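You operate a simulated robot arm through the tools that you are given. There is no shell and no other tool.

Carry out the task below with a simulated robot arm. There is one attempt and no reset: what you move stays moved.

## Task
Zero the visitor counter, click in both groups and put their cards away.
Fine: zero once; one click a visitor, as the yellow and orange group cards say; the cards go in the blue card tray. Set down upright: yellow group card, orange group card.

The check looks at the end state, three seconds after you hand in, the way a careful person would. Anything else that was tipped, shoved, dropped, spilled or broken makes it a failure.

## Robot
A 6-joint arm with a two-finger parallel gripper, fixed in place. Base frame: the origin is at the foot of the arm, x ahead of it, y to its left, z up. Lengths are in m, angles in degrees, forces in N, time in s.
With the tool pointing down near the work surface it reaches from about 0.1 to 0.74 m from the base axis. Its first joint turns from -166.0 to 166.0 degrees. Payload 3.43 kg.
The tool frame sits at the grasp point between the pads (the TCP): z along the fingers, y along the line on which they close. The tips reach 0.034 m beyond it. The gripper opens to 0.128 m. The fingers are 0.024 m wide and 0.012 m thick; the gripper's body (0.048 by 0.13 m) begins 0.096 m behind the TCP.
Orientation is told as [roll, pitch, yaw] about the base's x, y, z axes, in that order, counted from this pose: with the fingers straight down and closing along the base's y, the tool's x points along the base's -x, its y along +y and its z along -z.

## Interface
- The arm moves only by the tool jog_arm. Its argument "rows" is a list of rows, each a list of 7 numbers: the finger opening in m, from 0 to 0.128, then the shift along the tool's x, y, z in m, then the turn, a rotation vector about the tool's x, y, z in degrees. In form: [[hand, x, y, z, rx, ry, rz], ...]. A call has 1 to 20 rows; each row shifts and turns the commanded pose from where the row before left it, along the tool's axes as they then stand. A row lasts 0.2 s, in which the tool goes at most 0.05 m and 8.6 degrees; a call with a longer step from one row to the next is refused whole, and so is a gripper value outside its range. A pose out of reach is approached as far as the arm can. The call stops where the force on the tool passes 70 N (or 10 N more than at its start, if that is more) or the arm is blocked; 0.2 s more then pass. Each finger travels about 0.045 m/s and halts on what it meets, pressing with about 41 N; the grip force reading is that of the motor and also rises with nothing between the fingers. The clock runs only during rows and for 0.2 s after the last one: add rows that do not move to give the fingers time. The reply holds the time, the measured pose of the TCP, the force on the tool along the base axes, the opening and the grip force, in the units named above and with some noise, with the torque about the TCP (base axes, N m) and any sound that the robot's microphone picked up.
- Cameras (640 x 400 px; columns grow to the right, rows downward): "scene" is fixed at [0.0481, 0.5021, 1.8064]; the picture's right is [-0.82, -0.57, 0.00], its down [-0.34, 0.49, -0.80] and it looks along [0.46, -0.66, -0.60] (base axes); focal length 340 px, centre (320, 200). "wrist" rides on the gripper at [0.076, -0.011, -0.16] in the tool frame; the picture's right is [0.15, 0.99, 0.00], its down [-0.88, 0.13, -0.46] and it looks along [-0.45, 0.07, 0.89] (tool axes); focal length 234 px, centre (320, 200). There is no depth. A picture from a camera that has moved, and an enlarged one, comes with that camera's place and axes in the base frame and with its lens.
- camera(camera): a new picture of that camera. No time passes.
- enlarge(camera, box): a new picture of the part [left, top, right, bottom] of that camera's present view, enlarged. No time passes.
- job_done(): hands the job in; it is judged then, once.

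Nothing tells you positions but the pictures and the camera data. Unless the task says otherwise, let go and move clear before handing in.

The tools are called after "Emit:" as a command line: name --pt "numbers of a row" for each row, then --argument value for the rest, lists and objects as JSON in quotes. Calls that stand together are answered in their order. jog_arm: Moves the arm, as the interface text tells. Its arguments: {"type":"object","properties":{"rows":{"type":"array","items":{"type":"array","items":{"type":"number"}}}},"required":["rows"]} The other tools are called the same way: camera (camera) takes a picture; enlarge (camera, box) takes an enlarged picture of a part of a camera's view; job_done () hands the job in.

At the start:

```text
time_s: 0.0
eef_pos: [0.3601, -0.1204, 1.3239]
tcp_rot: [0.0, 0.0, -0.1]
contact_force: [0.1, 0.6, -0.3]
torque: [0.01, 0.0, 0.05]
finger_gap: 0.1279
grasp_force: 0.1
```

scene: 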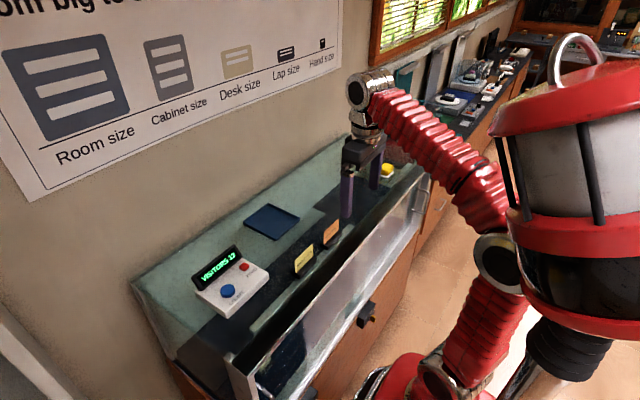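
wrist: 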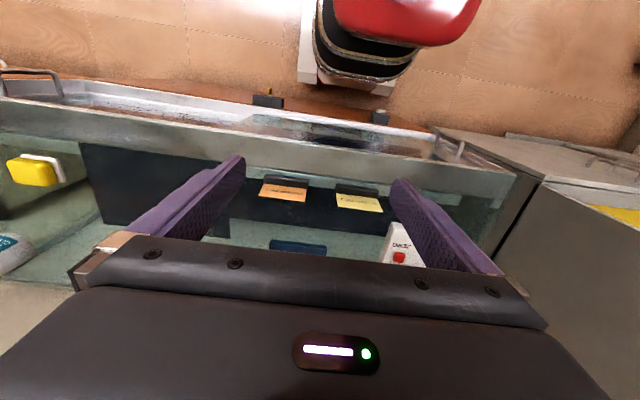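

I see a counter box with a blue and a red button, a yellow and an orange card standing, and a blue tray, all on a counter top. I'll enlarge these to read them.

Emit:
enlarge --camera "scene" --box '[180, 230, 280, 330]'

Emit:
enlarge --camera "scene" --box '[280, 210, 360, 280]'

Emit:
enlarge --camera "wrist" --box '[240, 160, 440, 280]'

Emit:
enlarge --camera "scene" --box '[180, 130, 460, 330]'

```text
4.00 times, centred on (230, 280) of scene
camera zoom: at [0.0481, 0.5021, 1.8064], right [-0.82, -0.57, 0.0], down [-0.34, 0.49, -0.8], along [0.46, -0.66, -0.6], focal length 1359 px, centre (680, -120)
```

zoom: 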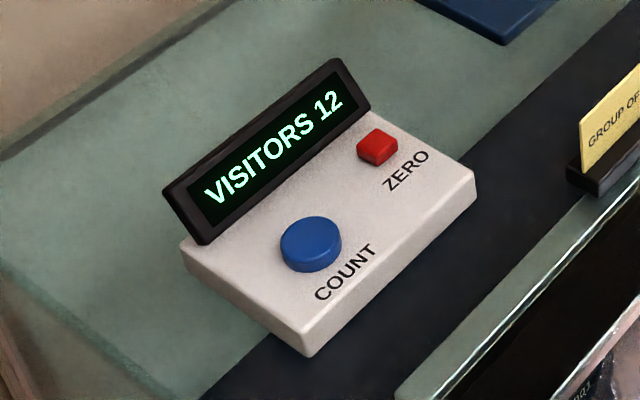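

```text
5.71 times, centred on (320, 245) of scene
camera zoom: at [0.0481, 0.5021, 1.8064], right [-0.82, -0.57, 0.0], down [-0.34, 0.49, -0.8], along [0.46, -0.66, -0.6], focal length 1941 px, centre (320, -57)
```

zoom: 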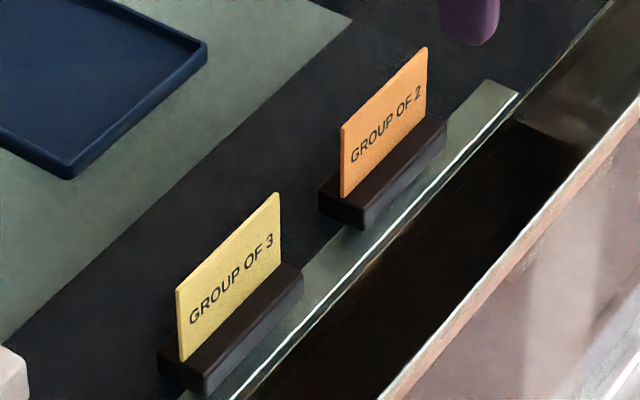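

```text
3.20 times, centred on (340, 220) of wrist
camera zoom: at [0.2823, -0.132, 1.4842], right [-0.15, 0.99, 0.0], down [0.88, 0.13, 0.46], along [0.45, 0.07, -0.89], focal length 749 px, centre (256, 136)
```

zoom: 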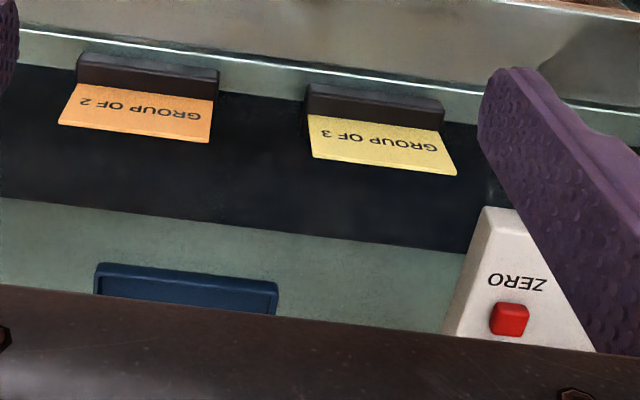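

```text
2.00 times, centred on (320, 230) of scene
camera zoom: at [0.0481, 0.5021, 1.8064], right [-0.82, -0.57, 0.0], down [-0.34, 0.49, -0.8], along [0.46, -0.66, -0.6], focal length 679 px, centre (320, 140)
```

zoom: 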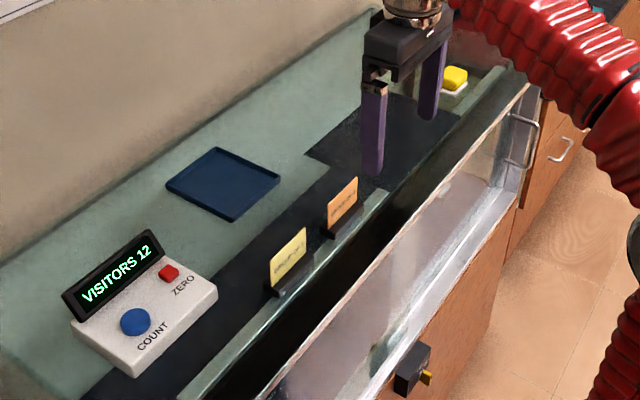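

The cards read "GROUP OF 3" (yellow) and "GROUP OF 2" (orange), so I zero once and then click five times; the counter shows 12 now. I take the red button to be near (0.593, 0.089, 1.09) and the blue one near (0.571, 0.172, 1.09), so I'll close the fingers and go above the red button for a closer look.

Emit:
jog_arm --pt "0.0 -0.029 0.026 0.0125 0 0 0" --pt "0.0 -0.029 0.026 0.0125 0 0 0" --pt "0.0 -0.029 0.026 0.0125 0 0 0" --pt "0.0 -0.029 0.026 0.0125 0 0 0" --pt "0.0 -0.029 0.026 0.0125 0 0 0" --pt "0.0 -0.029 0.026 0.0125 0 0 0" --pt "0.0 -0.029 0.026 0.0125 0 0 0" --pt "0.0 -0.029 0.026 0.0125 0 0 0" --pt "0.0 0 0 0 0 0 0" --pt "0.0 0 0 0 0 0 0"

Emit:
camera --camera "wrist"

Emit:
camera --camera "scene"

```text
time_s: 2.2
eef_pos: [0.5903, 0.0877, 1.2243]
tcp_rot: [0.0, 0.0, 0.0]
contact_force: [-0.1, 0.2, -0.1]
torque: [-0.01, 0.0, -0.01]
finger_gap: 0.0001
grasp_force: 33.3
```

```text
taken
camera wrist: at [0.5131, 0.0754, 1.384], right [-0.15, 0.99, 0.0], down [0.88, 0.13, 0.46], along [0.45, 0.07, -0.89], focal length 234 px, centre (320, 200)
```

wrist: 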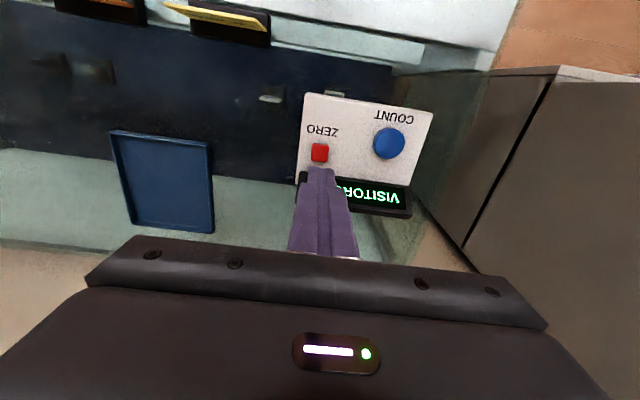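

```text
taken
```

scene: 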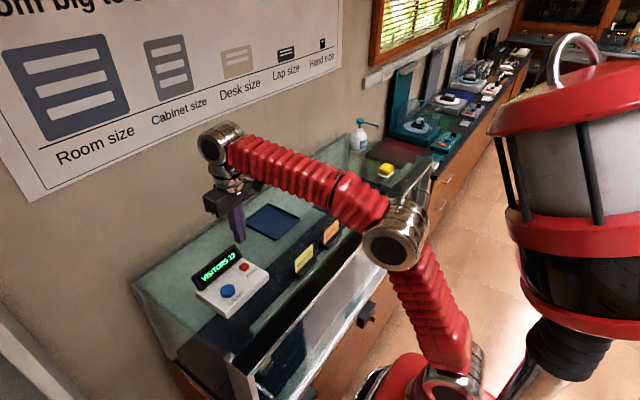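

Emit:
enlarge --camera "wrist" --box '[270, 80, 450, 230]'

Emit:
enlarge --camera "scene" --box '[180, 180, 290, 330]'

```text
2.67 times, centred on (360, 155) of wrist
camera zoom: at [0.5131, 0.0754, 1.384], right [-0.15, 0.99, 0.0], down [0.88, 0.13, 0.46], along [0.45, 0.07, -0.89], focal length 624 px, centre (213, 320)
```

zoom: 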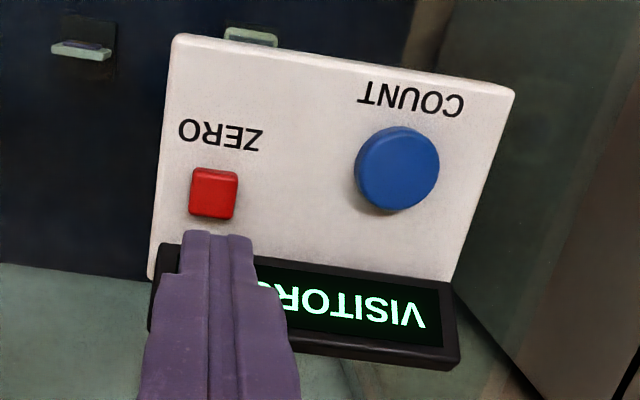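

```text
2.67 times, centred on (235, 255) of scene
camera zoom: at [0.0481, 0.5021, 1.8064], right [-0.82, -0.57, 0.0], down [-0.34, 0.49, -0.8], along [0.46, -0.66, -0.6], focal length 906 px, centre (547, 53)
```

zoom: 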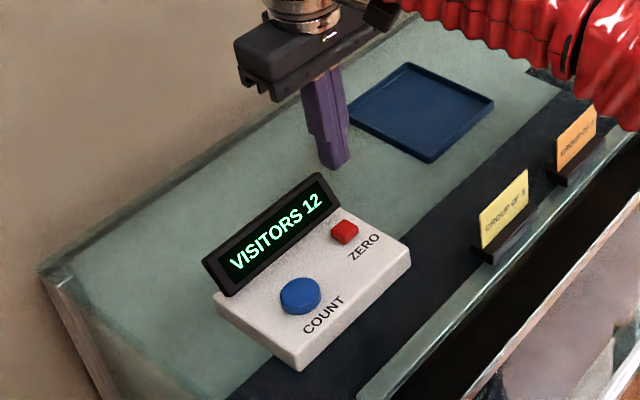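

The picture agrees with my estimate: the red button is at about (0.594, 0.088), top near z = 1.09, with the display just behind it. I'll go down to just above the button.

Emit:
jog_arm --pt "0.0 -0.002 0.0005 0.03 0 0 0" --pt "0.0 0 0 0.03 0 0 0" --pt "0.0 0 0 0.02 0 0 0" --pt "0.0 0 0 0.005 0 0 0"

Emit:
enlarge --camera "wrist" --box '[250, 80, 470, 230]'

Emit:
enlarge --camera "scene" --box '[180, 220, 290, 330]'

```text
time_s: 3.2
eef_pos: [0.5935, 0.0885, 1.1403]
tcp_rot: [0.1, 0.0, 0.0]
contact_force: [-0.2, -0.2, 0.0]
torque: [-0.02, -0.03, -0.01]
finger_gap: 0.0
grasp_force: 33.2
```

```text
2.67 times, centred on (360, 155) of wrist
camera zoom: at [0.5156, 0.076, 1.2995], right [-0.15, 0.99, 0.0], down [0.88, 0.13, 0.46], along [0.45, 0.07, -0.89], focal length 624 px, centre (213, 320)
```

zoom: 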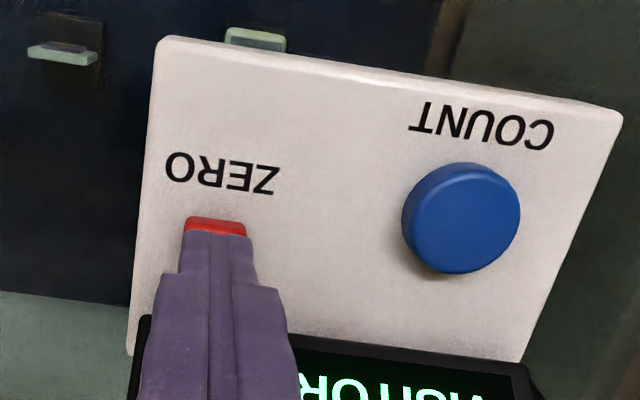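

```text
3.64 times, centred on (235, 275) of scene
camera zoom: at [0.0481, 0.5021, 1.8064], right [-0.82, -0.57, 0.0], down [-0.34, 0.49, -0.8], along [0.46, -0.66, -0.6], focal length 1235 px, centre (629, -73)
```

zoom: 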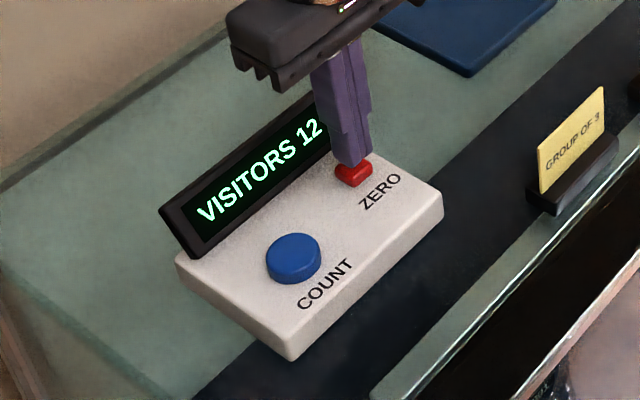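

The tips sit just above the red button and well lined up. I'll go down in small steps and watch the force.

Emit:
jog_arm --pt "0.0 0 0 0.004 0 0 0" --pt "0.0 0 0 0.004 0 0 0" --pt "0.0 0 0 0.002 0 0 0"

```text
time_s: 4.0
eef_pos: [0.5941, 0.088, 1.1285]
tcp_rot: [0.1, 0.0, 0.0]
contact_force: [-0.1, 0.7, 0.8]
torque: [0.0, -0.03, 0.0]
finger_gap: 0.0
grasp_force: 33.0
```

No real contact yet (tips near z = 1.0945), so I'll go on down a millimetre at a time.

Emit:
jog_arm --pt "0.0 0 0 0.001 0 0 0" --pt "0.0 0 0 0.001 0 0 0" --pt "0.0 0 0 0.001 0 0 0"

```text
time_s: 4.8
eef_pos: [0.5944, 0.0887, 1.126]
tcp_rot: [0.0, 0.0, 0.1]
contact_force: [-0.2, 1.4, 1.2]
torque: [0.04, 0.01, -0.01]
finger_gap: 0.0
grasp_force: 33.0
heard: click
```

The microphone heard a click, so I'll check the display before lifting.

Emit:
enlarge --camera "scene" --box '[180, 220, 290, 330]'

Emit:
enlarge --camera "wrist" --box '[250, 80, 470, 230]'

```text
3.64 times, centred on (235, 275) of scene
camera zoom: at [0.0481, 0.5021, 1.8064], right [-0.82, -0.57, 0.0], down [-0.34, 0.49, -0.8], along [0.46, -0.66, -0.6], focal length 1235 px, centre (629, -73)
```

zoom: 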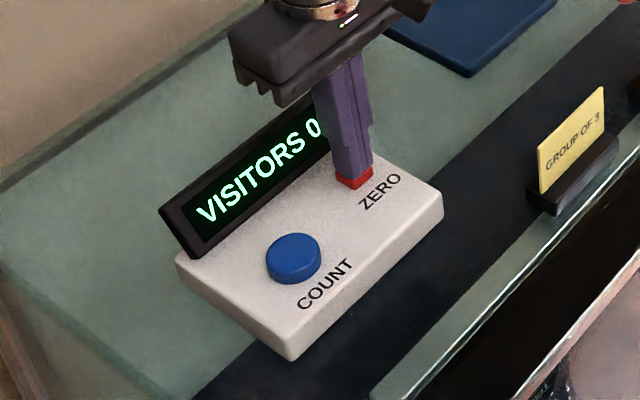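

```text
2.67 times, centred on (360, 155) of wrist
camera zoom: at [0.5166, 0.0766, 1.286], right [-0.15, 0.99, 0.0], down [0.88, 0.13, 0.46], along [0.45, 0.07, -0.89], focal length 624 px, centre (213, 320)
```

zoom: 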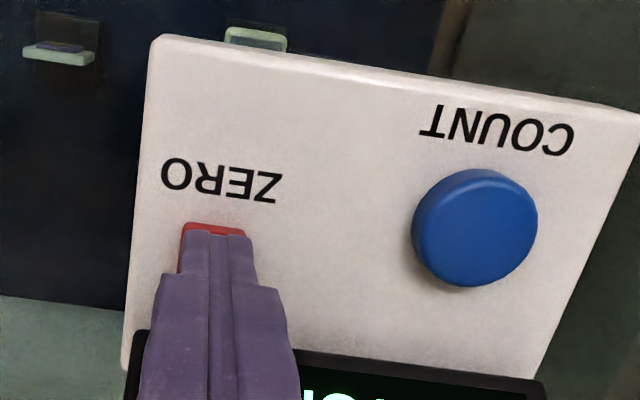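

The display now reads 0. I'll lift off and move above the blue button at about (0.569, 0.171).

Emit:
jog_arm --pt "0.0 0 0 -0.025 0 0 0" --pt "0.0 0.0125 0.041 0 0 0 0" --pt "0.0 0.0125 0.041 0 0 0 0" --pt "0.0 0 0 0.01 0 0 0"

Emit:
enlarge --camera "scene" --box '[180, 220, 290, 330]'

Emit:
enlarge --camera "wrist" --box '[210, 80, 430, 230]'

```text
time_s: 5.8
eef_pos: [0.5685, 0.17, 1.1419]
tcp_rot: [0.0, -0.1, 0.0]
contact_force: [0.5, 1.1, 0.9]
torque: [-0.01, 0.0, 0.02]
finger_gap: 0.0
grasp_force: 32.8
```

```text
3.64 times, centred on (235, 275) of scene
camera zoom: at [0.0481, 0.5021, 1.8064], right [-0.82, -0.57, 0.0], down [-0.34, 0.49, -0.8], along [0.46, -0.66, -0.6], focal length 1235 px, centre (629, -73)
```

zoom: 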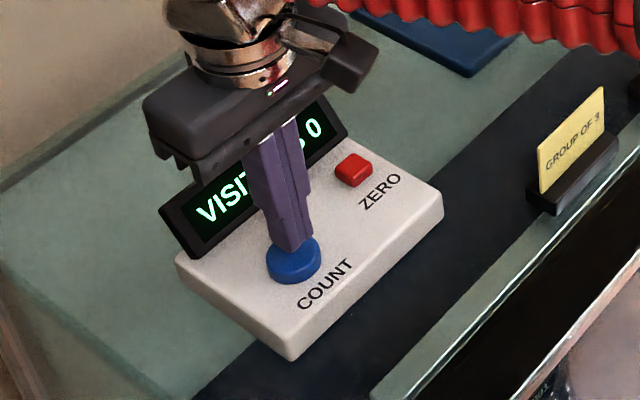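

```text
2.67 times, centred on (320, 155) of wrist
camera zoom: at [0.4918, 0.1588, 1.3025], right [-0.15, 0.99, 0.0], down [0.88, 0.13, 0.46], along [0.45, 0.07, -0.89], focal length 624 px, centre (320, 320)
```

zoom: 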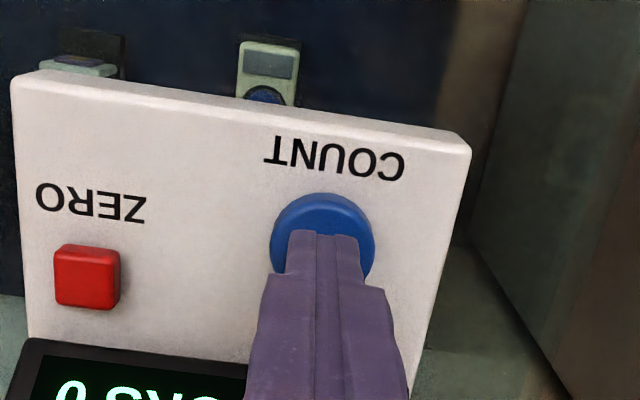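

The tips are centred over the blue button and the display still reads 0. I'll go down in small steps until I hear a click.

Emit:
jog_arm --pt "0.0 0 0 0.004 0 0 0" --pt "0.0 0 0 0.004 0 0 0" --pt "0.0 0 0 0.002 0 0 0" --pt "0.0 0 0 0.001 0 0 0"

```text
time_s: 6.8
eef_pos: [0.5693, 0.1706, 1.1293]
tcp_rot: [0.0, 0.0, -0.1]
contact_force: [0.3, -1.0, 0.0]
torque: [0.02, 0.05, 0.02]
finger_gap: 0.0
grasp_force: 32.5
```

Emit:
jog_arm --pt "0.0 0 0 0.001 0 0 0" --pt "0.0 0 0 0.001 0 0 0" --pt "0.0 0 0 0.001 0 0 0"

Emit:
enlarge --camera "scene" --box '[180, 220, 290, 330]'

```text
time_s: 7.6
eef_pos: [0.5682, 0.1715, 1.1266]
tcp_rot: [-0.1, 0.0, 0.0]
contact_force: [-0.3, -0.3, 0.2]
torque: [-0.02, -0.02, -0.01]
finger_gap: 0.0001
grasp_force: 33.0
```

```text
3.64 times, centred on (235, 275) of scene
camera zoom: at [0.0481, 0.5021, 1.8064], right [-0.82, -0.57, 0.0], down [-0.34, 0.49, -0.8], along [0.46, -0.66, -0.6], focal length 1235 px, centre (629, -73)
```

zoom: 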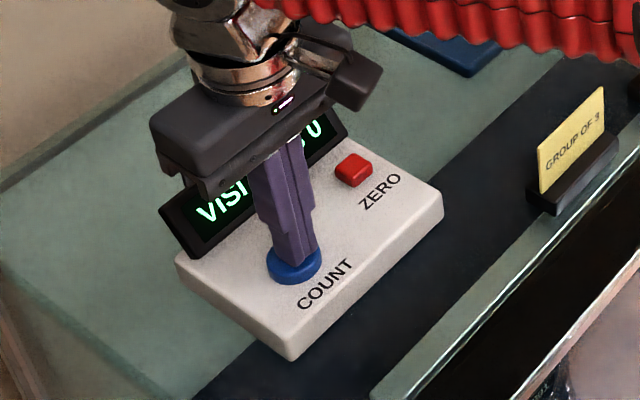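

No click or force yet and still 0, so the tips are just at the button top; I'll keep going down gently.

Emit:
jog_arm --pt "0.0 0 0 0.001 0 0 0" --pt "0.0 0 0 0.001 0 0 0"

```text
time_s: 8.2
eef_pos: [0.5669, 0.1703, 1.1248]
tcp_rot: [0.0, 0.1, 0.0]
contact_force: [-0.1, 0.5, 1.0]
torque: [0.04, -0.04, -0.01]
finger_gap: 0.0002
grasp_force: 33.2
heard: click
```

I heard a click. I'll lift clear and read the display.

Emit:
jog_arm --pt "0.0 0 0 -0.01 0 0 0" --pt "0.0 0 0 0 0 0 0"

Emit:
enlarge --camera "scene" --box '[180, 220, 290, 330]'

Emit:
enlarge --camera "wrist" --box '[210, 80, 430, 280]'

```text
time_s: 8.8
eef_pos: [0.5666, 0.1684, 1.1356]
tcp_rot: [0.0, 0.0, 0.0]
contact_force: [-0.2, 1.1, 0.0]
torque: [-0.01, 0.03, 0.04]
finger_gap: 0.0
grasp_force: 33.5
```

```text
3.64 times, centred on (235, 275) of scene
camera zoom: at [0.0481, 0.5021, 1.8064], right [-0.82, -0.57, 0.0], down [-0.34, 0.49, -0.8], along [0.46, -0.66, -0.6], focal length 1235 px, centre (629, -73)
```

zoom: 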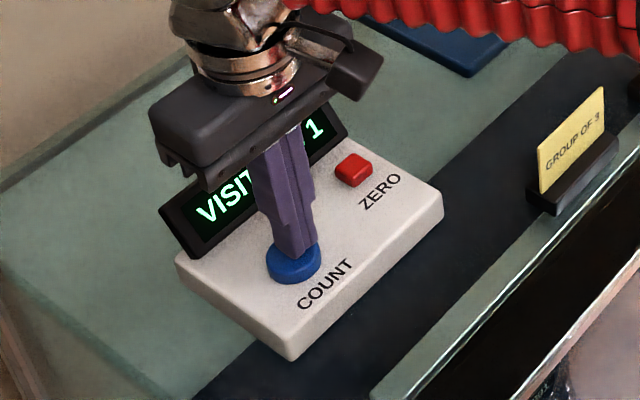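

```text
2.00 times, centred on (320, 180) of wrist
camera zoom: at [0.4904, 0.1573, 1.2956], right [-0.15, 0.99, 0.0], down [0.88, 0.13, 0.46], along [0.45, 0.07, -0.89], focal length 468 px, centre (320, 240)
```

zoom: 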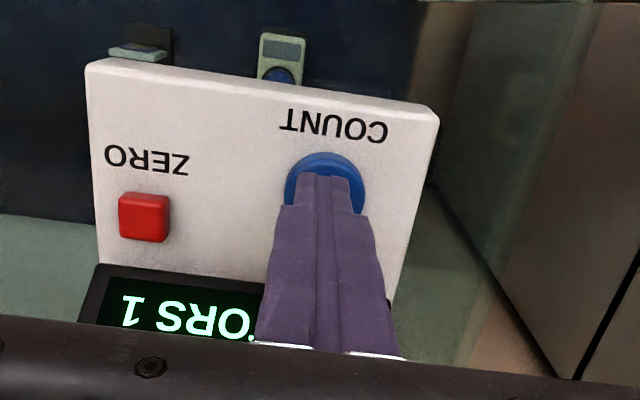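

The counter shows 1. I'll repeat the same press once.

Emit:
jog_arm --pt "0.0 0 0 0.006 0 0 0" --pt "0.0 0 0 0.002 0 0 0" --pt "0.0 0 0 0.001 0 0 0" --pt "0.0 0 0 0.001 0 0 0" --pt "0.0 0 0 0 0 0 0" --pt "0.0 0 0 -0.01 0 0 0" --pt "0.0 0 0 0 0 0 0"

Emit:
enlarge --camera "wrist" --box '[210, 80, 430, 280]'

```text
time_s: 10.4
eef_pos: [0.568, 0.1725, 1.1333]
tcp_rot: [0.0, -0.1, 0.0]
contact_force: [-0.6, 0.2, 0.5]
torque: [-0.01, -0.01, -0.03]
finger_gap: 0.0001
grasp_force: 32.9
heard: click
```

```text
2.00 times, centred on (320, 180) of wrist
camera zoom: at [0.4914, 0.1591, 1.2937], right [-0.15, 0.99, 0.0], down [0.88, 0.13, 0.46], along [0.45, 0.07, -0.89], focal length 468 px, centre (320, 240)
```

zoom: 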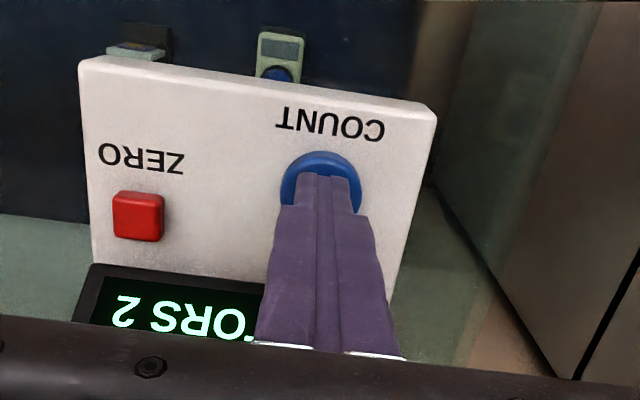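

The counter shows 2. Third press, the same way.

Emit:
jog_arm --pt "0.0 0 0 0.006 0 0 0" --pt "0.0 0 0 0.002 0 0 0" --pt "0.0 0 0 0.001 0 0 0" --pt "0.0 0 0 0.001 0 0 0" --pt "0.0 0 0 0 0 0 0" --pt "0.0 0 0 -0.01 0 0 0" --pt "0.0 0 0 0 0 0 0"

Emit:
enlarge --camera "wrist" --box '[210, 80, 430, 280]'

```text
time_s: 12.0
eef_pos: [0.5685, 0.1705, 1.1362]
tcp_rot: [0.0, 0.0, 0.0]
contact_force: [0.4, 0.5, 0.4]
torque: [0.04, 0.0, -0.03]
finger_gap: 0.0
grasp_force: 32.5
heard: click
```

```text
2.00 times, centred on (320, 180) of wrist
camera zoom: at [0.4916, 0.1577, 1.2959], right [-0.15, 0.99, 0.0], down [0.88, 0.13, 0.45], along [0.45, 0.07, -0.89], focal length 468 px, centre (320, 240)
```

zoom: 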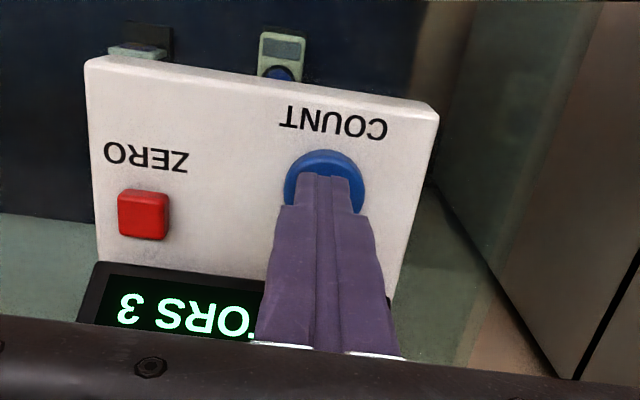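

The counter shows 3. Fourth press.

Emit:
jog_arm --pt "0.0 0 0 0.006 0 0 0" --pt "0.0 0 0 0.002 0 0 0" --pt "0.0 0 0 0.001 0 0 0" --pt "0.0 0 0 0.001 0 0 0" --pt "0.0 0 0 0 0 0 0" --pt "0.0 0 0 -0.01 0 0 0" --pt "0.0 0 0 0 0 0 0"

Emit:
enlarge --camera "wrist" --box '[210, 80, 430, 280]'

```text
time_s: 13.6
eef_pos: [0.5681, 0.1712, 1.1355]
tcp_rot: [-0.1, 0.0, 0.0]
contact_force: [0.5, 0.4, -0.1]
torque: [0.03, 0.01, 0.03]
finger_gap: 0.0001
grasp_force: 33.1
heard: click
```

```text
2.00 times, centred on (320, 180) of wrist
camera zoom: at [0.4906, 0.1601, 1.2961], right [-0.15, 0.99, 0.0], down [0.88, 0.13, 0.46], along [0.45, 0.07, -0.89], focal length 468 px, centre (320, 240)
```

zoom: 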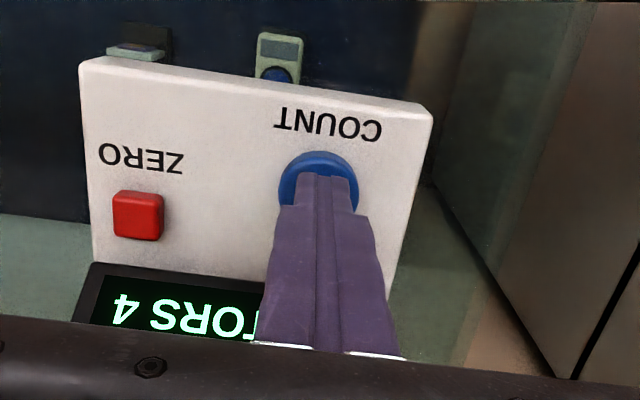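

The counter shows 4. Fifth and last press.

Emit:
jog_arm --pt "0.0 0 0 0.006 0 0 0" --pt "0.0 0 0 0.002 0 0 0" --pt "0.0 0 0 0.001 0 0 0" --pt "0.0 0 0 0.001 0 0 0" --pt "0.0 0 0 0 0 0 0" --pt "0.0 0 0 -0.01 0 0 0" --pt "0.0 0 0 0 0 0 0"

Emit:
enlarge --camera "wrist" --box '[210, 80, 430, 280]'

```text
time_s: 15.2
eef_pos: [0.5675, 0.171, 1.1338]
tcp_rot: [0.0, 0.0, 0.0]
contact_force: [0.4, -0.6, 0.2]
torque: [-0.03, -0.01, 0.02]
finger_gap: 0.0001
grasp_force: 32.7
heard: click
```

```text
2.00 times, centred on (320, 180) of wrist
camera zoom: at [0.4919, 0.1583, 1.2944], right [-0.15, 0.99, 0.0], down [0.88, 0.13, 0.46], along [0.45, 0.07, -0.89], focal length 468 px, centre (320, 240)
```

zoom: 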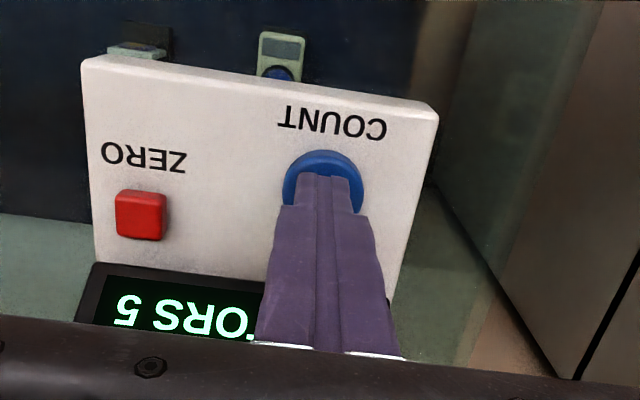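

The counter shows 5, as wanted (3 + 2). Next I'll rise and move above the yellow card, which I take to be near (0.471, -0.025), to look at it closely.

Emit:
jog_arm --pt "0.0 0 0 -0.04 0 0 0" --pt "0.0 0 0 -0.04 0 0 0" --pt "0.0 0.02 -0.04 -0.01 0 0 0" --pt "0.0 0.02 -0.04 -0.01 0 0 0" --pt "0.0 0.02 -0.04 -0.01 0 0 0" --pt "0.0 0.02 -0.04 0 0 0 0" --pt "0.0 0.02 -0.035 0 0 0 0" --pt "0.0 0 0 0 0 0 0"

Emit:
camera --camera "wrist"

Emit:
enlarge --camera "scene" --box '[180, 150, 400, 330]'

```text
time_s: 17.0
eef_pos: [0.4693, -0.0245, 1.2458]
tcp_rot: [0.0, 0.1, 0.1]
contact_force: [0.9, 0.3, -0.1]
torque: [0.02, 0.01, 0.02]
finger_gap: 0.0001
grasp_force: 33.2
```

```text
taken
camera wrist: at [0.392, -0.0364, 1.4061], right [-0.15, 0.99, 0.0], down [0.88, 0.13, 0.46], along [0.45, 0.07, -0.89], focal length 234 px, centre (320, 200)
```

wrist: 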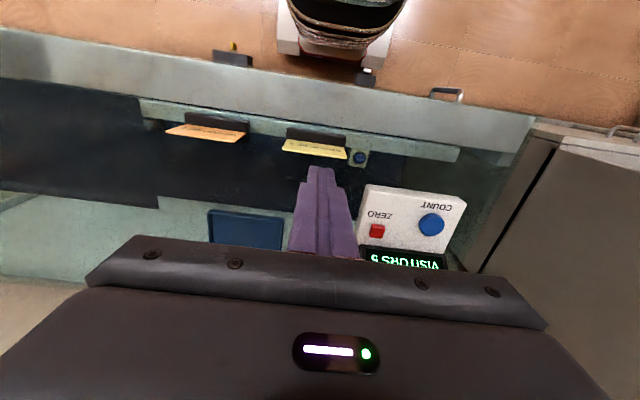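

```text
2.22 times, centred on (290, 240) of scene
camera zoom: at [0.0481, 0.5021, 1.8064], right [-0.82, -0.57, 0.0], down [-0.34, 0.49, -0.8], along [0.46, -0.66, -0.6], focal length 755 px, centre (387, 111)
```

zoom: 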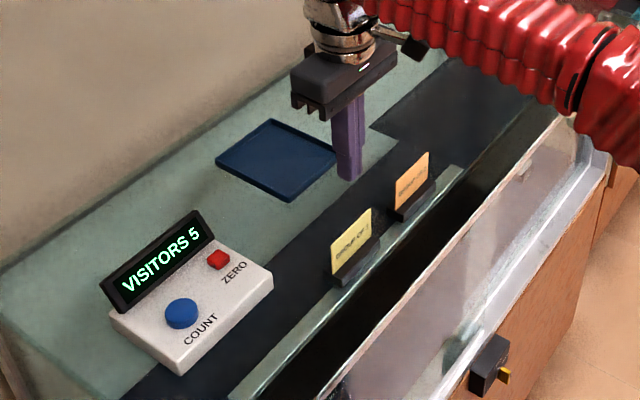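

Emit:
enlarge --camera "wrist" --box '[150, 90, 390, 180]'

Emit:
enlarge --camera "scene" --box '[285, 200, 335, 250]'

Emit:
enlarge --camera "scene" --box '[285, 230, 335, 290]'

```text
2.67 times, centred on (270, 135) of wrist
camera zoom: at [0.392, -0.0364, 1.4061], right [-0.15, 0.99, 0.0], down [0.88, 0.13, 0.46], along [0.45, 0.07, -0.89], focal length 624 px, centre (453, 373)
```

zoom: 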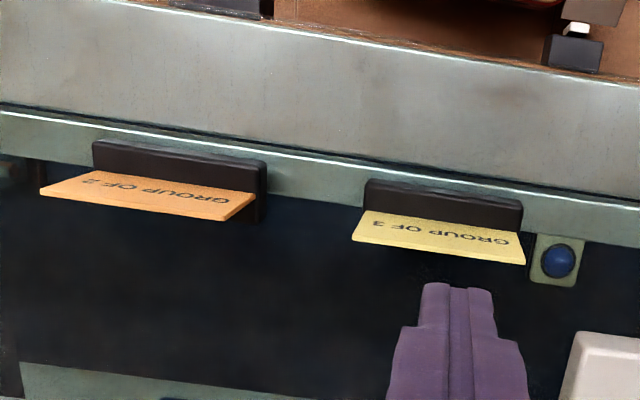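

```text
8.00 times, centred on (310, 225) of scene
camera zoom: at [0.0481, 0.5021, 1.8064], right [-0.82, -0.57, 0.0], down [-0.34, 0.49, -0.8], along [0.46, -0.66, -0.6], focal length 2717 px, centre (400, 0)
```

zoom: 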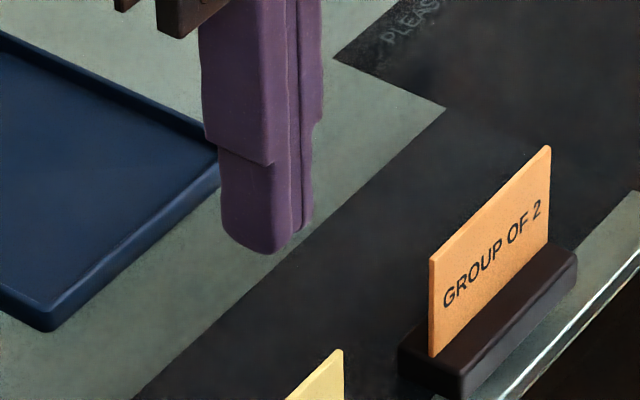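

```text
6.67 times, centred on (310, 260) of scene
camera zoom: at [0.0481, 0.5021, 1.8064], right [-0.82, -0.57, 0.0], down [-0.34, 0.49, -0.8], along [0.46, -0.66, -0.6], focal length 2264 px, centre (387, -200)
```

zoom: 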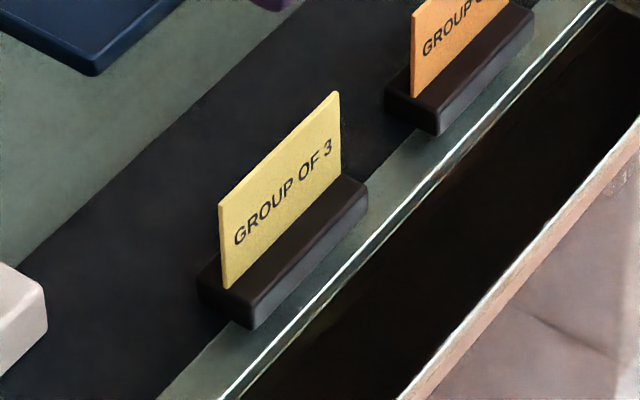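

The yellow card is a plate, top near z = 1.119, on a foot about 0.084 x 0.028 m centred near (0.473, -0.031), on a surface near z = 1.049. I'll turn the gripper 90° so the fingers close along x, across the plate, and open them a little.

Emit:
jog_arm --pt "0.036 -0.0035 -0.0065 0 0 0 0" --pt "0.036 0 0 0 0 0 8.5" --pt "0.036 0 0 0 0 0 8.5" --pt "0.036 0 0 0 0 0 8.5" --pt "0.036 0 0 0 0 0 8.5" --pt "0.036 0 0 0 0 0 8.5" --pt "0.036 0 0 0 0 0 8.5" --pt "0.036 0 0 0 0 0 8.5" --pt "0.036 0 0 0 0 0 8.5" --pt "0.036 0 0 0 0 0 8.5" --pt "0.036 0 0 0 0 0 8.5" --pt "0.036 0 0 0 0 0 5" --pt "0.036 0 0 0 0 0 0"

Emit:
camera --camera "wrist"

Emit:
camera --camera "scene"

```text
time_s: 19.8
eef_pos: [0.4712, -0.0291, 1.2441]
tcp_rot: [0.0, 0.0, -90.1]
contact_force: [0.4, 1.0, 0.1]
torque: [-0.02, -0.02, -0.02]
finger_gap: 0.0358
grasp_force: 0.1
```

```text
taken
camera wrist: at [0.4588, 0.0448, 1.4054], right [0.99, 0.15, 0.0], down [0.13, -0.88, 0.46], along [0.07, -0.45, -0.89], focal length 234 px, centre (320, 200)
```

wrist: 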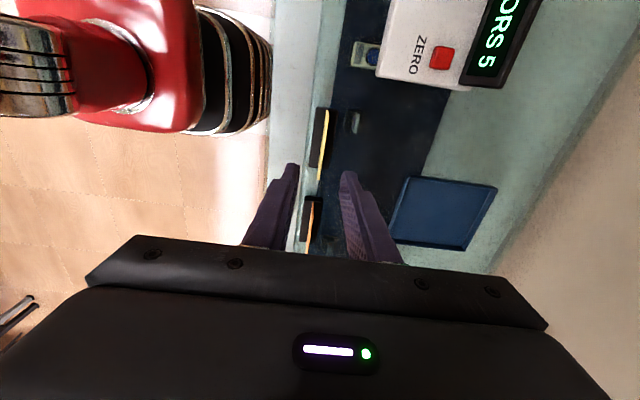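

```text
taken
```

scene: 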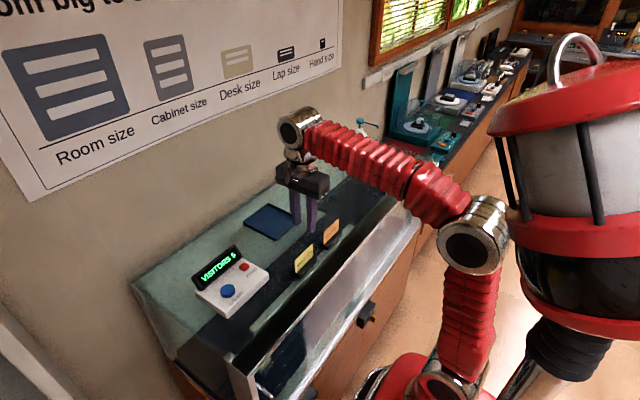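

Emit:
enlarge --camera "wrist" --box '[260, 90, 380, 260]'

Emit:
enlarge --camera "wrist" --box '[370, 150, 530, 270]'

```text
2.35 times, centred on (320, 175) of wrist
camera zoom: at [0.4588, 0.0448, 1.4054], right [0.99, 0.15, 0.0], down [0.13, -0.88, 0.46], along [0.07, -0.45, -0.89], focal length 551 px, centre (320, 259)
```

zoom: 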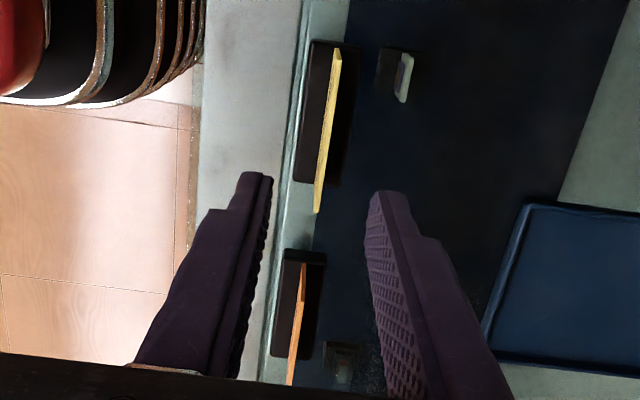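

```text
3.33 times, centred on (450, 210) of wrist
camera zoom: at [0.4588, 0.0448, 1.4054], right [0.99, 0.15, 0.0], down [0.13, -0.88, 0.46], along [0.07, -0.45, -0.89], focal length 781 px, centre (-113, 167)
```

zoom: 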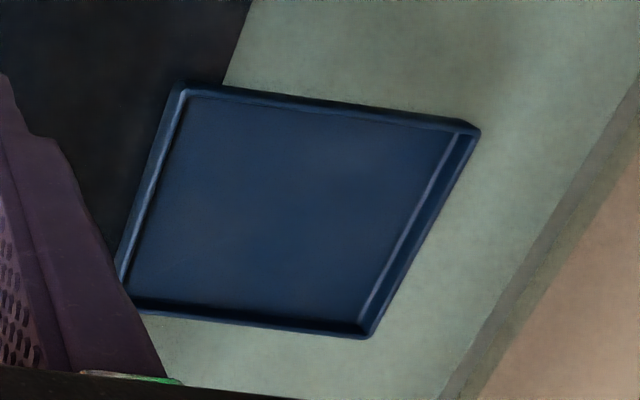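

The fingers straddle the yellow plate's line; the plate is centred near x = 0.4735 and turned about 2°. The tray spans roughly x 0.615–0.767, y -0.195–-0.066. I'll line up and go down to just above the plate for a check.

Emit:
jog_arm --pt "0.036 0.003 0.0035 0.02 0 0 -2" --pt "0.036 0 0 0.03 0 0 0" --pt "0.036 0 0 0.03 0 0 0" --pt "0.036 0 0 0.005 0 0 0" --pt "0.036 0 0 0 0 0 0"

Emit:
enlarge --camera "wrist" --box '[240, 60, 400, 260]'

Emit:
enlarge --camera "scene" --box '[265, 200, 345, 290]'

```text
time_s: 21.0
eef_pos: [0.4736, -0.0268, 1.159]
tcp_rot: [0.0, 0.1, -88.0]
contact_force: [0.0, -0.1, 0.0]
torque: [-0.02, 0.0, 0.04]
finger_gap: 0.0359
grasp_force: 0.0
```

```text
2.00 times, centred on (320, 160) of wrist
camera zoom: at [0.4587, 0.0477, 1.3188], right [0.98, 0.18, 0.0], down [0.16, -0.88, 0.46], along [0.08, -0.45, -0.89], focal length 468 px, centre (320, 280)
```

zoom: 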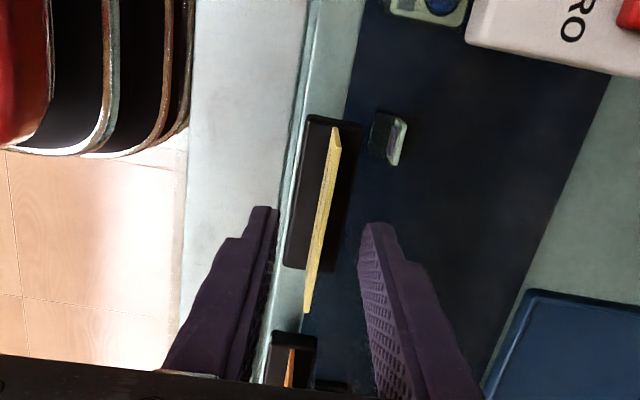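

```text
4.44 times, centred on (305, 245) of scene
camera zoom: at [0.0481, 0.5021, 1.8064], right [-0.82, -0.57, 0.0], down [-0.34, 0.49, -0.8], along [0.46, -0.66, -0.6], focal length 1510 px, centre (387, 0)
```

zoom: 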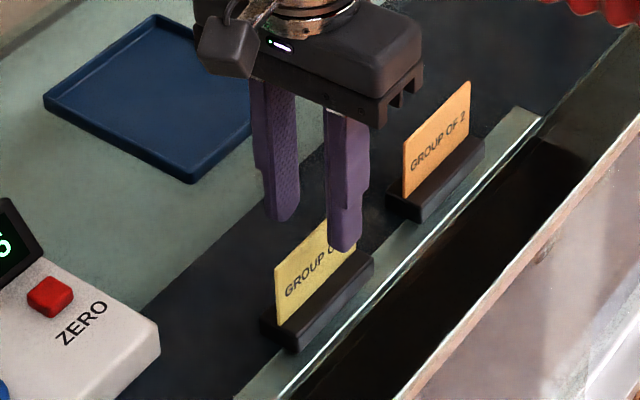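

The fingers straddle the plate evenly. I'll go down so the tips end about 8 mm above the foot, then close.

Emit:
jog_arm --pt "0.036 0 0 0.02 0 0 0" --pt "0.036 0 0 0.02 0 0 0" --pt "0.036 0 0 0.012 0 0 0" --pt "0.036 0 0 0 0 0 0"

Emit:
enlarge --camera "scene" --box '[265, 200, 345, 290]'

Emit:
enlarge --camera "wrist" --box '[240, 60, 400, 260]'

```text
time_s: 22.0
eef_pos: [0.4749, -0.028, 1.1069]
tcp_rot: [0.1, -0.1, -88.0]
contact_force: [-0.3, -0.1, 0.1]
torque: [-0.01, 0.0, 0.03]
finger_gap: 0.0361
grasp_force: 0.1
```

```text
4.44 times, centred on (305, 245) of scene
camera zoom: at [0.0481, 0.5021, 1.8064], right [-0.82, -0.57, 0.0], down [-0.34, 0.49, -0.8], along [0.46, -0.66, -0.6], focal length 1510 px, centre (387, 0)
```

zoom: 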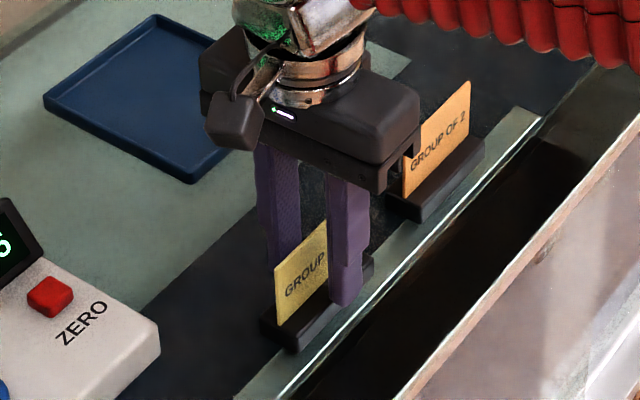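

```text
2.00 times, centred on (320, 160) of wrist
camera zoom: at [0.4599, 0.0465, 1.2679], right [0.98, 0.18, 0.0], down [0.16, -0.88, 0.46], along [0.08, -0.45, -0.89], focal length 468 px, centre (320, 280)
```

zoom: 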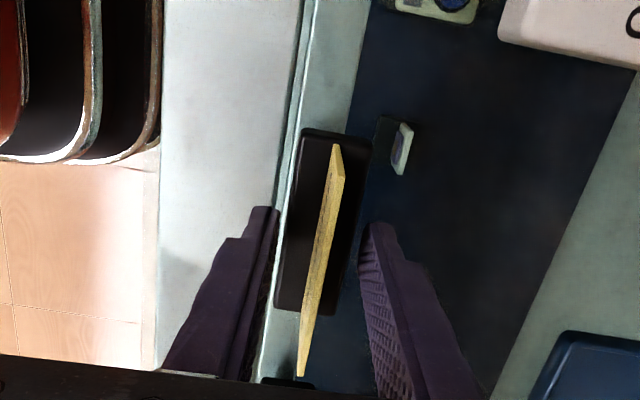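

Emit:
jog_arm --pt "0.02 0 0 0 0 0 0" --pt "0.01 0 0 0 0 0 0" --pt "0.0 0 0 0 0 0 0" --pt "0.0 0 0 0 0 0 0" --pt "0.0 0 0 0 0 0 0"

Emit:
enlarge --camera "wrist" --box '[240, 60, 400, 260]'

```text
time_s: 23.2
eef_pos: [0.4745, -0.0284, 1.1088]
tcp_rot: [0.0, 0.0, -88.1]
contact_force: [0.1, -0.1, 0.9]
torque: [0.0, 0.0, 0.03]
finger_gap: 0.0022
grasp_force: 37.0
```

```text
2.00 times, centred on (320, 160) of wrist
camera zoom: at [0.4599, 0.0465, 1.268], right [0.98, 0.18, 0.0], down [0.16, -0.88, 0.46], along [0.08, -0.45, -0.89], focal length 468 px, centre (320, 280)
```

zoom: 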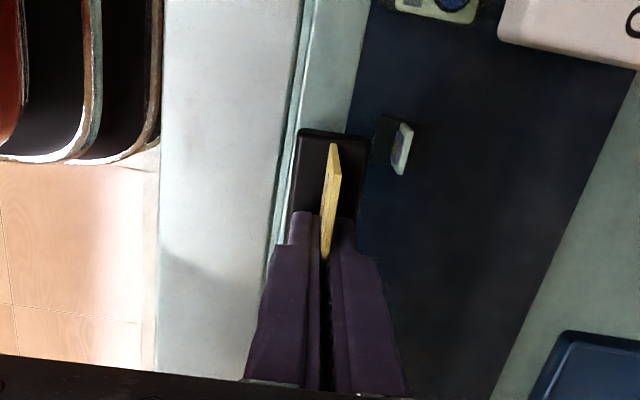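

The plate is held (gap 2.2 mm). I'll lift it slowly a little and check that the foot comes along.

Emit:
jog_arm --pt "0.0 0 0 -0.005 0 0 0" --pt "0.0 0 0 -0.01 0 0 0" --pt "0.0 0 0 -0.015 0 0 0" --pt "0.0 0 0 -0.01 0 0 0" --pt "0.0 0 0 0 0 0 0"

Emit:
enlarge --camera "scene" --box '[265, 190, 345, 290]'

Emit:
enlarge --camera "wrist" --box '[240, 60, 400, 260]'

```text
time_s: 24.4
eef_pos: [0.4754, -0.025, 1.1483]
tcp_rot: [0.0, 0.0, -88.1]
contact_force: [0.0, -0.3, 0.3]
torque: [-0.04, 0.01, 0.01]
finger_gap: 0.0018
grasp_force: 37.1
```

```text
4.00 times, centred on (305, 240) of scene
camera zoom: at [0.0481, 0.5021, 1.8064], right [-0.82, -0.57, 0.0], down [-0.34, 0.49, -0.8], along [0.46, -0.66, -0.6], focal length 1359 px, centre (380, 40)
```

zoom: 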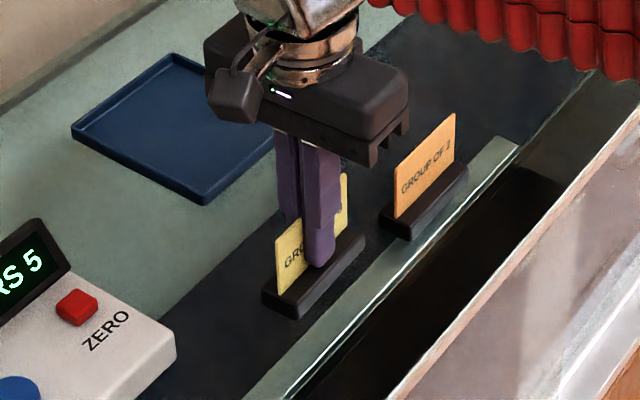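

```text
2.00 times, centred on (320, 160) of wrist
camera zoom: at [0.4608, 0.0483, 1.3085], right [0.98, 0.18, 0.0], down [0.16, -0.88, 0.46], along [0.08, -0.45, -0.89], focal length 468 px, centre (320, 280)
```

zoom: 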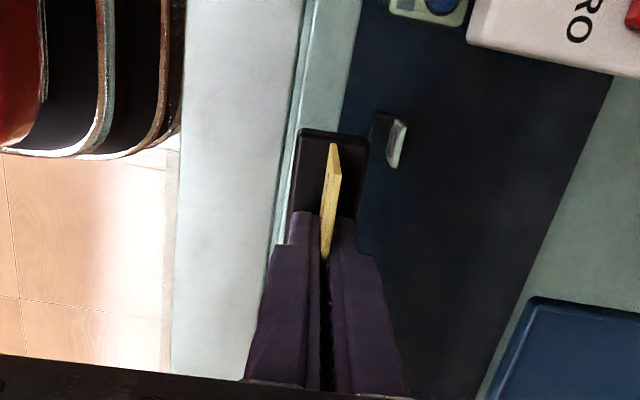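

The card and foot came up together. I'll raise it, square it up and carry it over to the far part of the tray, near (0.705, -0.131).

Emit:
jog_arm --pt "0.0 0 0 -0.035 0 0 0" --pt "0.0 0 0 -0.035 0 0 2" --pt "0.0 -0.013 0.015 0 0 0 0" --pt "0.0 -0.013 0.03 0 0 0 0" --pt "0.0 -0.013 0.03 0 0 0 0" --pt "0.0 -0.013 0.03 0 0 0 0" --pt "0.0 -0.013 0.03 0 0 0 0" --pt "0.0 -0.013 0.03 0 0 0 0" --pt "0.0 -0.013 0.03 0 0 0 0" --pt "0.0 -0.013 0.02 0 0 0 0" --pt "0.0 0 0.015 0 0 0 0" --pt "0.0 0 0 0 0 0 0" --pt "0.0 0 0 0 0 0 0"

Emit:
camera --camera "wrist"

Emit:
camera --camera "scene"

```text
time_s: 27.2
eef_pos: [0.6833, -0.1276, 1.2039]
tcp_rot: [0.0, 0.0, -90.1]
contact_force: [-0.2, 0.1, -0.4]
torque: [0.0, 0.01, -0.01]
finger_gap: 0.0021
grasp_force: 36.8
out of reach, approached as far as the arm can: row 10, 11
```

```text
taken
camera wrist: at [0.671, -0.0521, 1.3634], right [0.99, 0.15, 0.0], down [0.13, -0.88, 0.46], along [0.07, -0.45, -0.89], focal length 234 px, centre (320, 200)
```

wrist: 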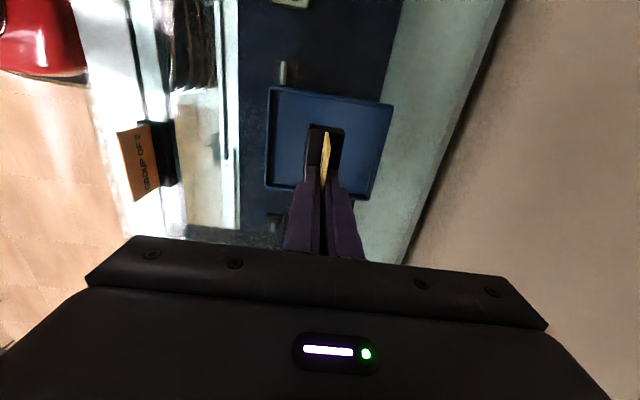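

```text
taken
```

scene: 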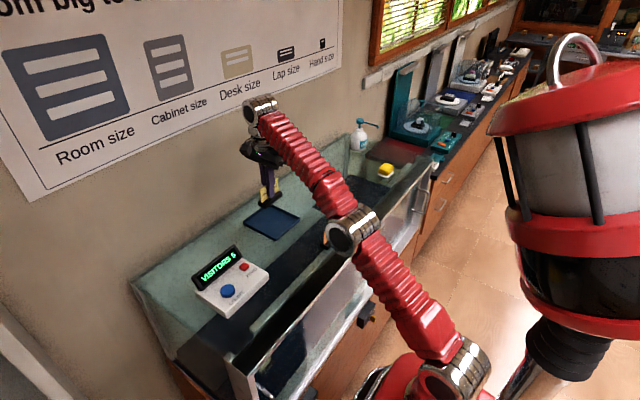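

The full height put that spot slightly out of reach (I'm at x = 0.683). Lower down there is more reach, so I'll go down part of the way and read the pose.

Emit:
jog_arm --pt "0.0 0 0 0.02 0 0 0" --pt "0.0 0 0 0.015 0 0 0" --pt "0.0 0 0 0 0 0 0" --pt "0.0 0 0 0 0 0 0"

Emit:
enlarge --camera "wrist" --box '[240, 60, 420, 260]'

Emit:
enlarge --camera "scene" --box '[220, 140, 330, 260]'

```text
time_s: 28.2
eef_pos: [0.6863, -0.1268, 1.1687]
tcp_rot: [0.0, 0.1, -90.0]
contact_force: [0.8, 0.4, -0.4]
torque: [0.05, 0.03, 0.04]
finger_gap: 0.0022
grasp_force: 36.6
```

```text
2.00 times, centred on (330, 160) of wrist
camera zoom: at [0.6731, -0.0518, 1.3283], right [0.99, 0.15, 0.0], down [0.13, -0.88, 0.46], along [0.07, -0.45, -0.89], focal length 468 px, centre (300, 280)
```

zoom: 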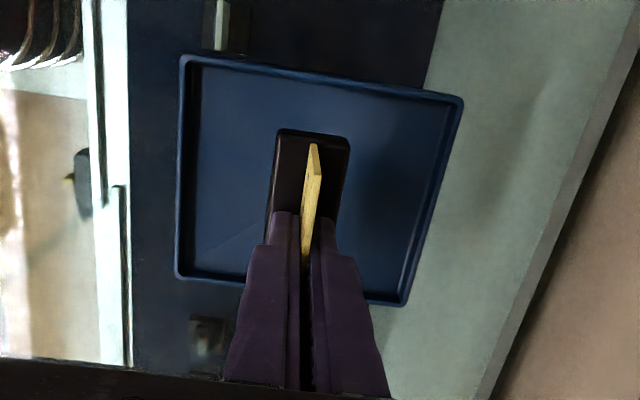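

```text
3.33 times, centred on (275, 200) of scene
camera zoom: at [0.0481, 0.5021, 1.8064], right [-0.82, -0.57, 0.0], down [-0.34, 0.49, -0.8], along [0.46, -0.66, -0.6], focal length 1132 px, centre (470, 200)
```

zoom: 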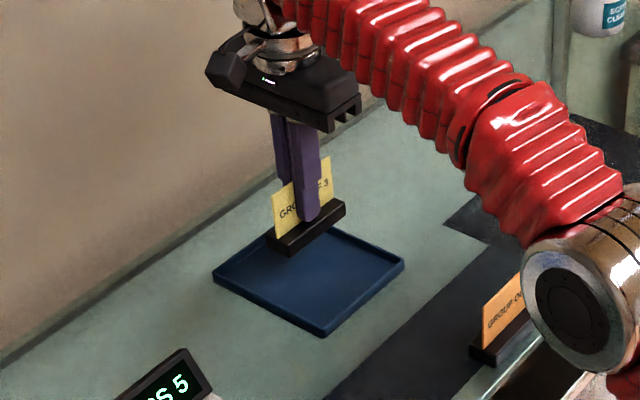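

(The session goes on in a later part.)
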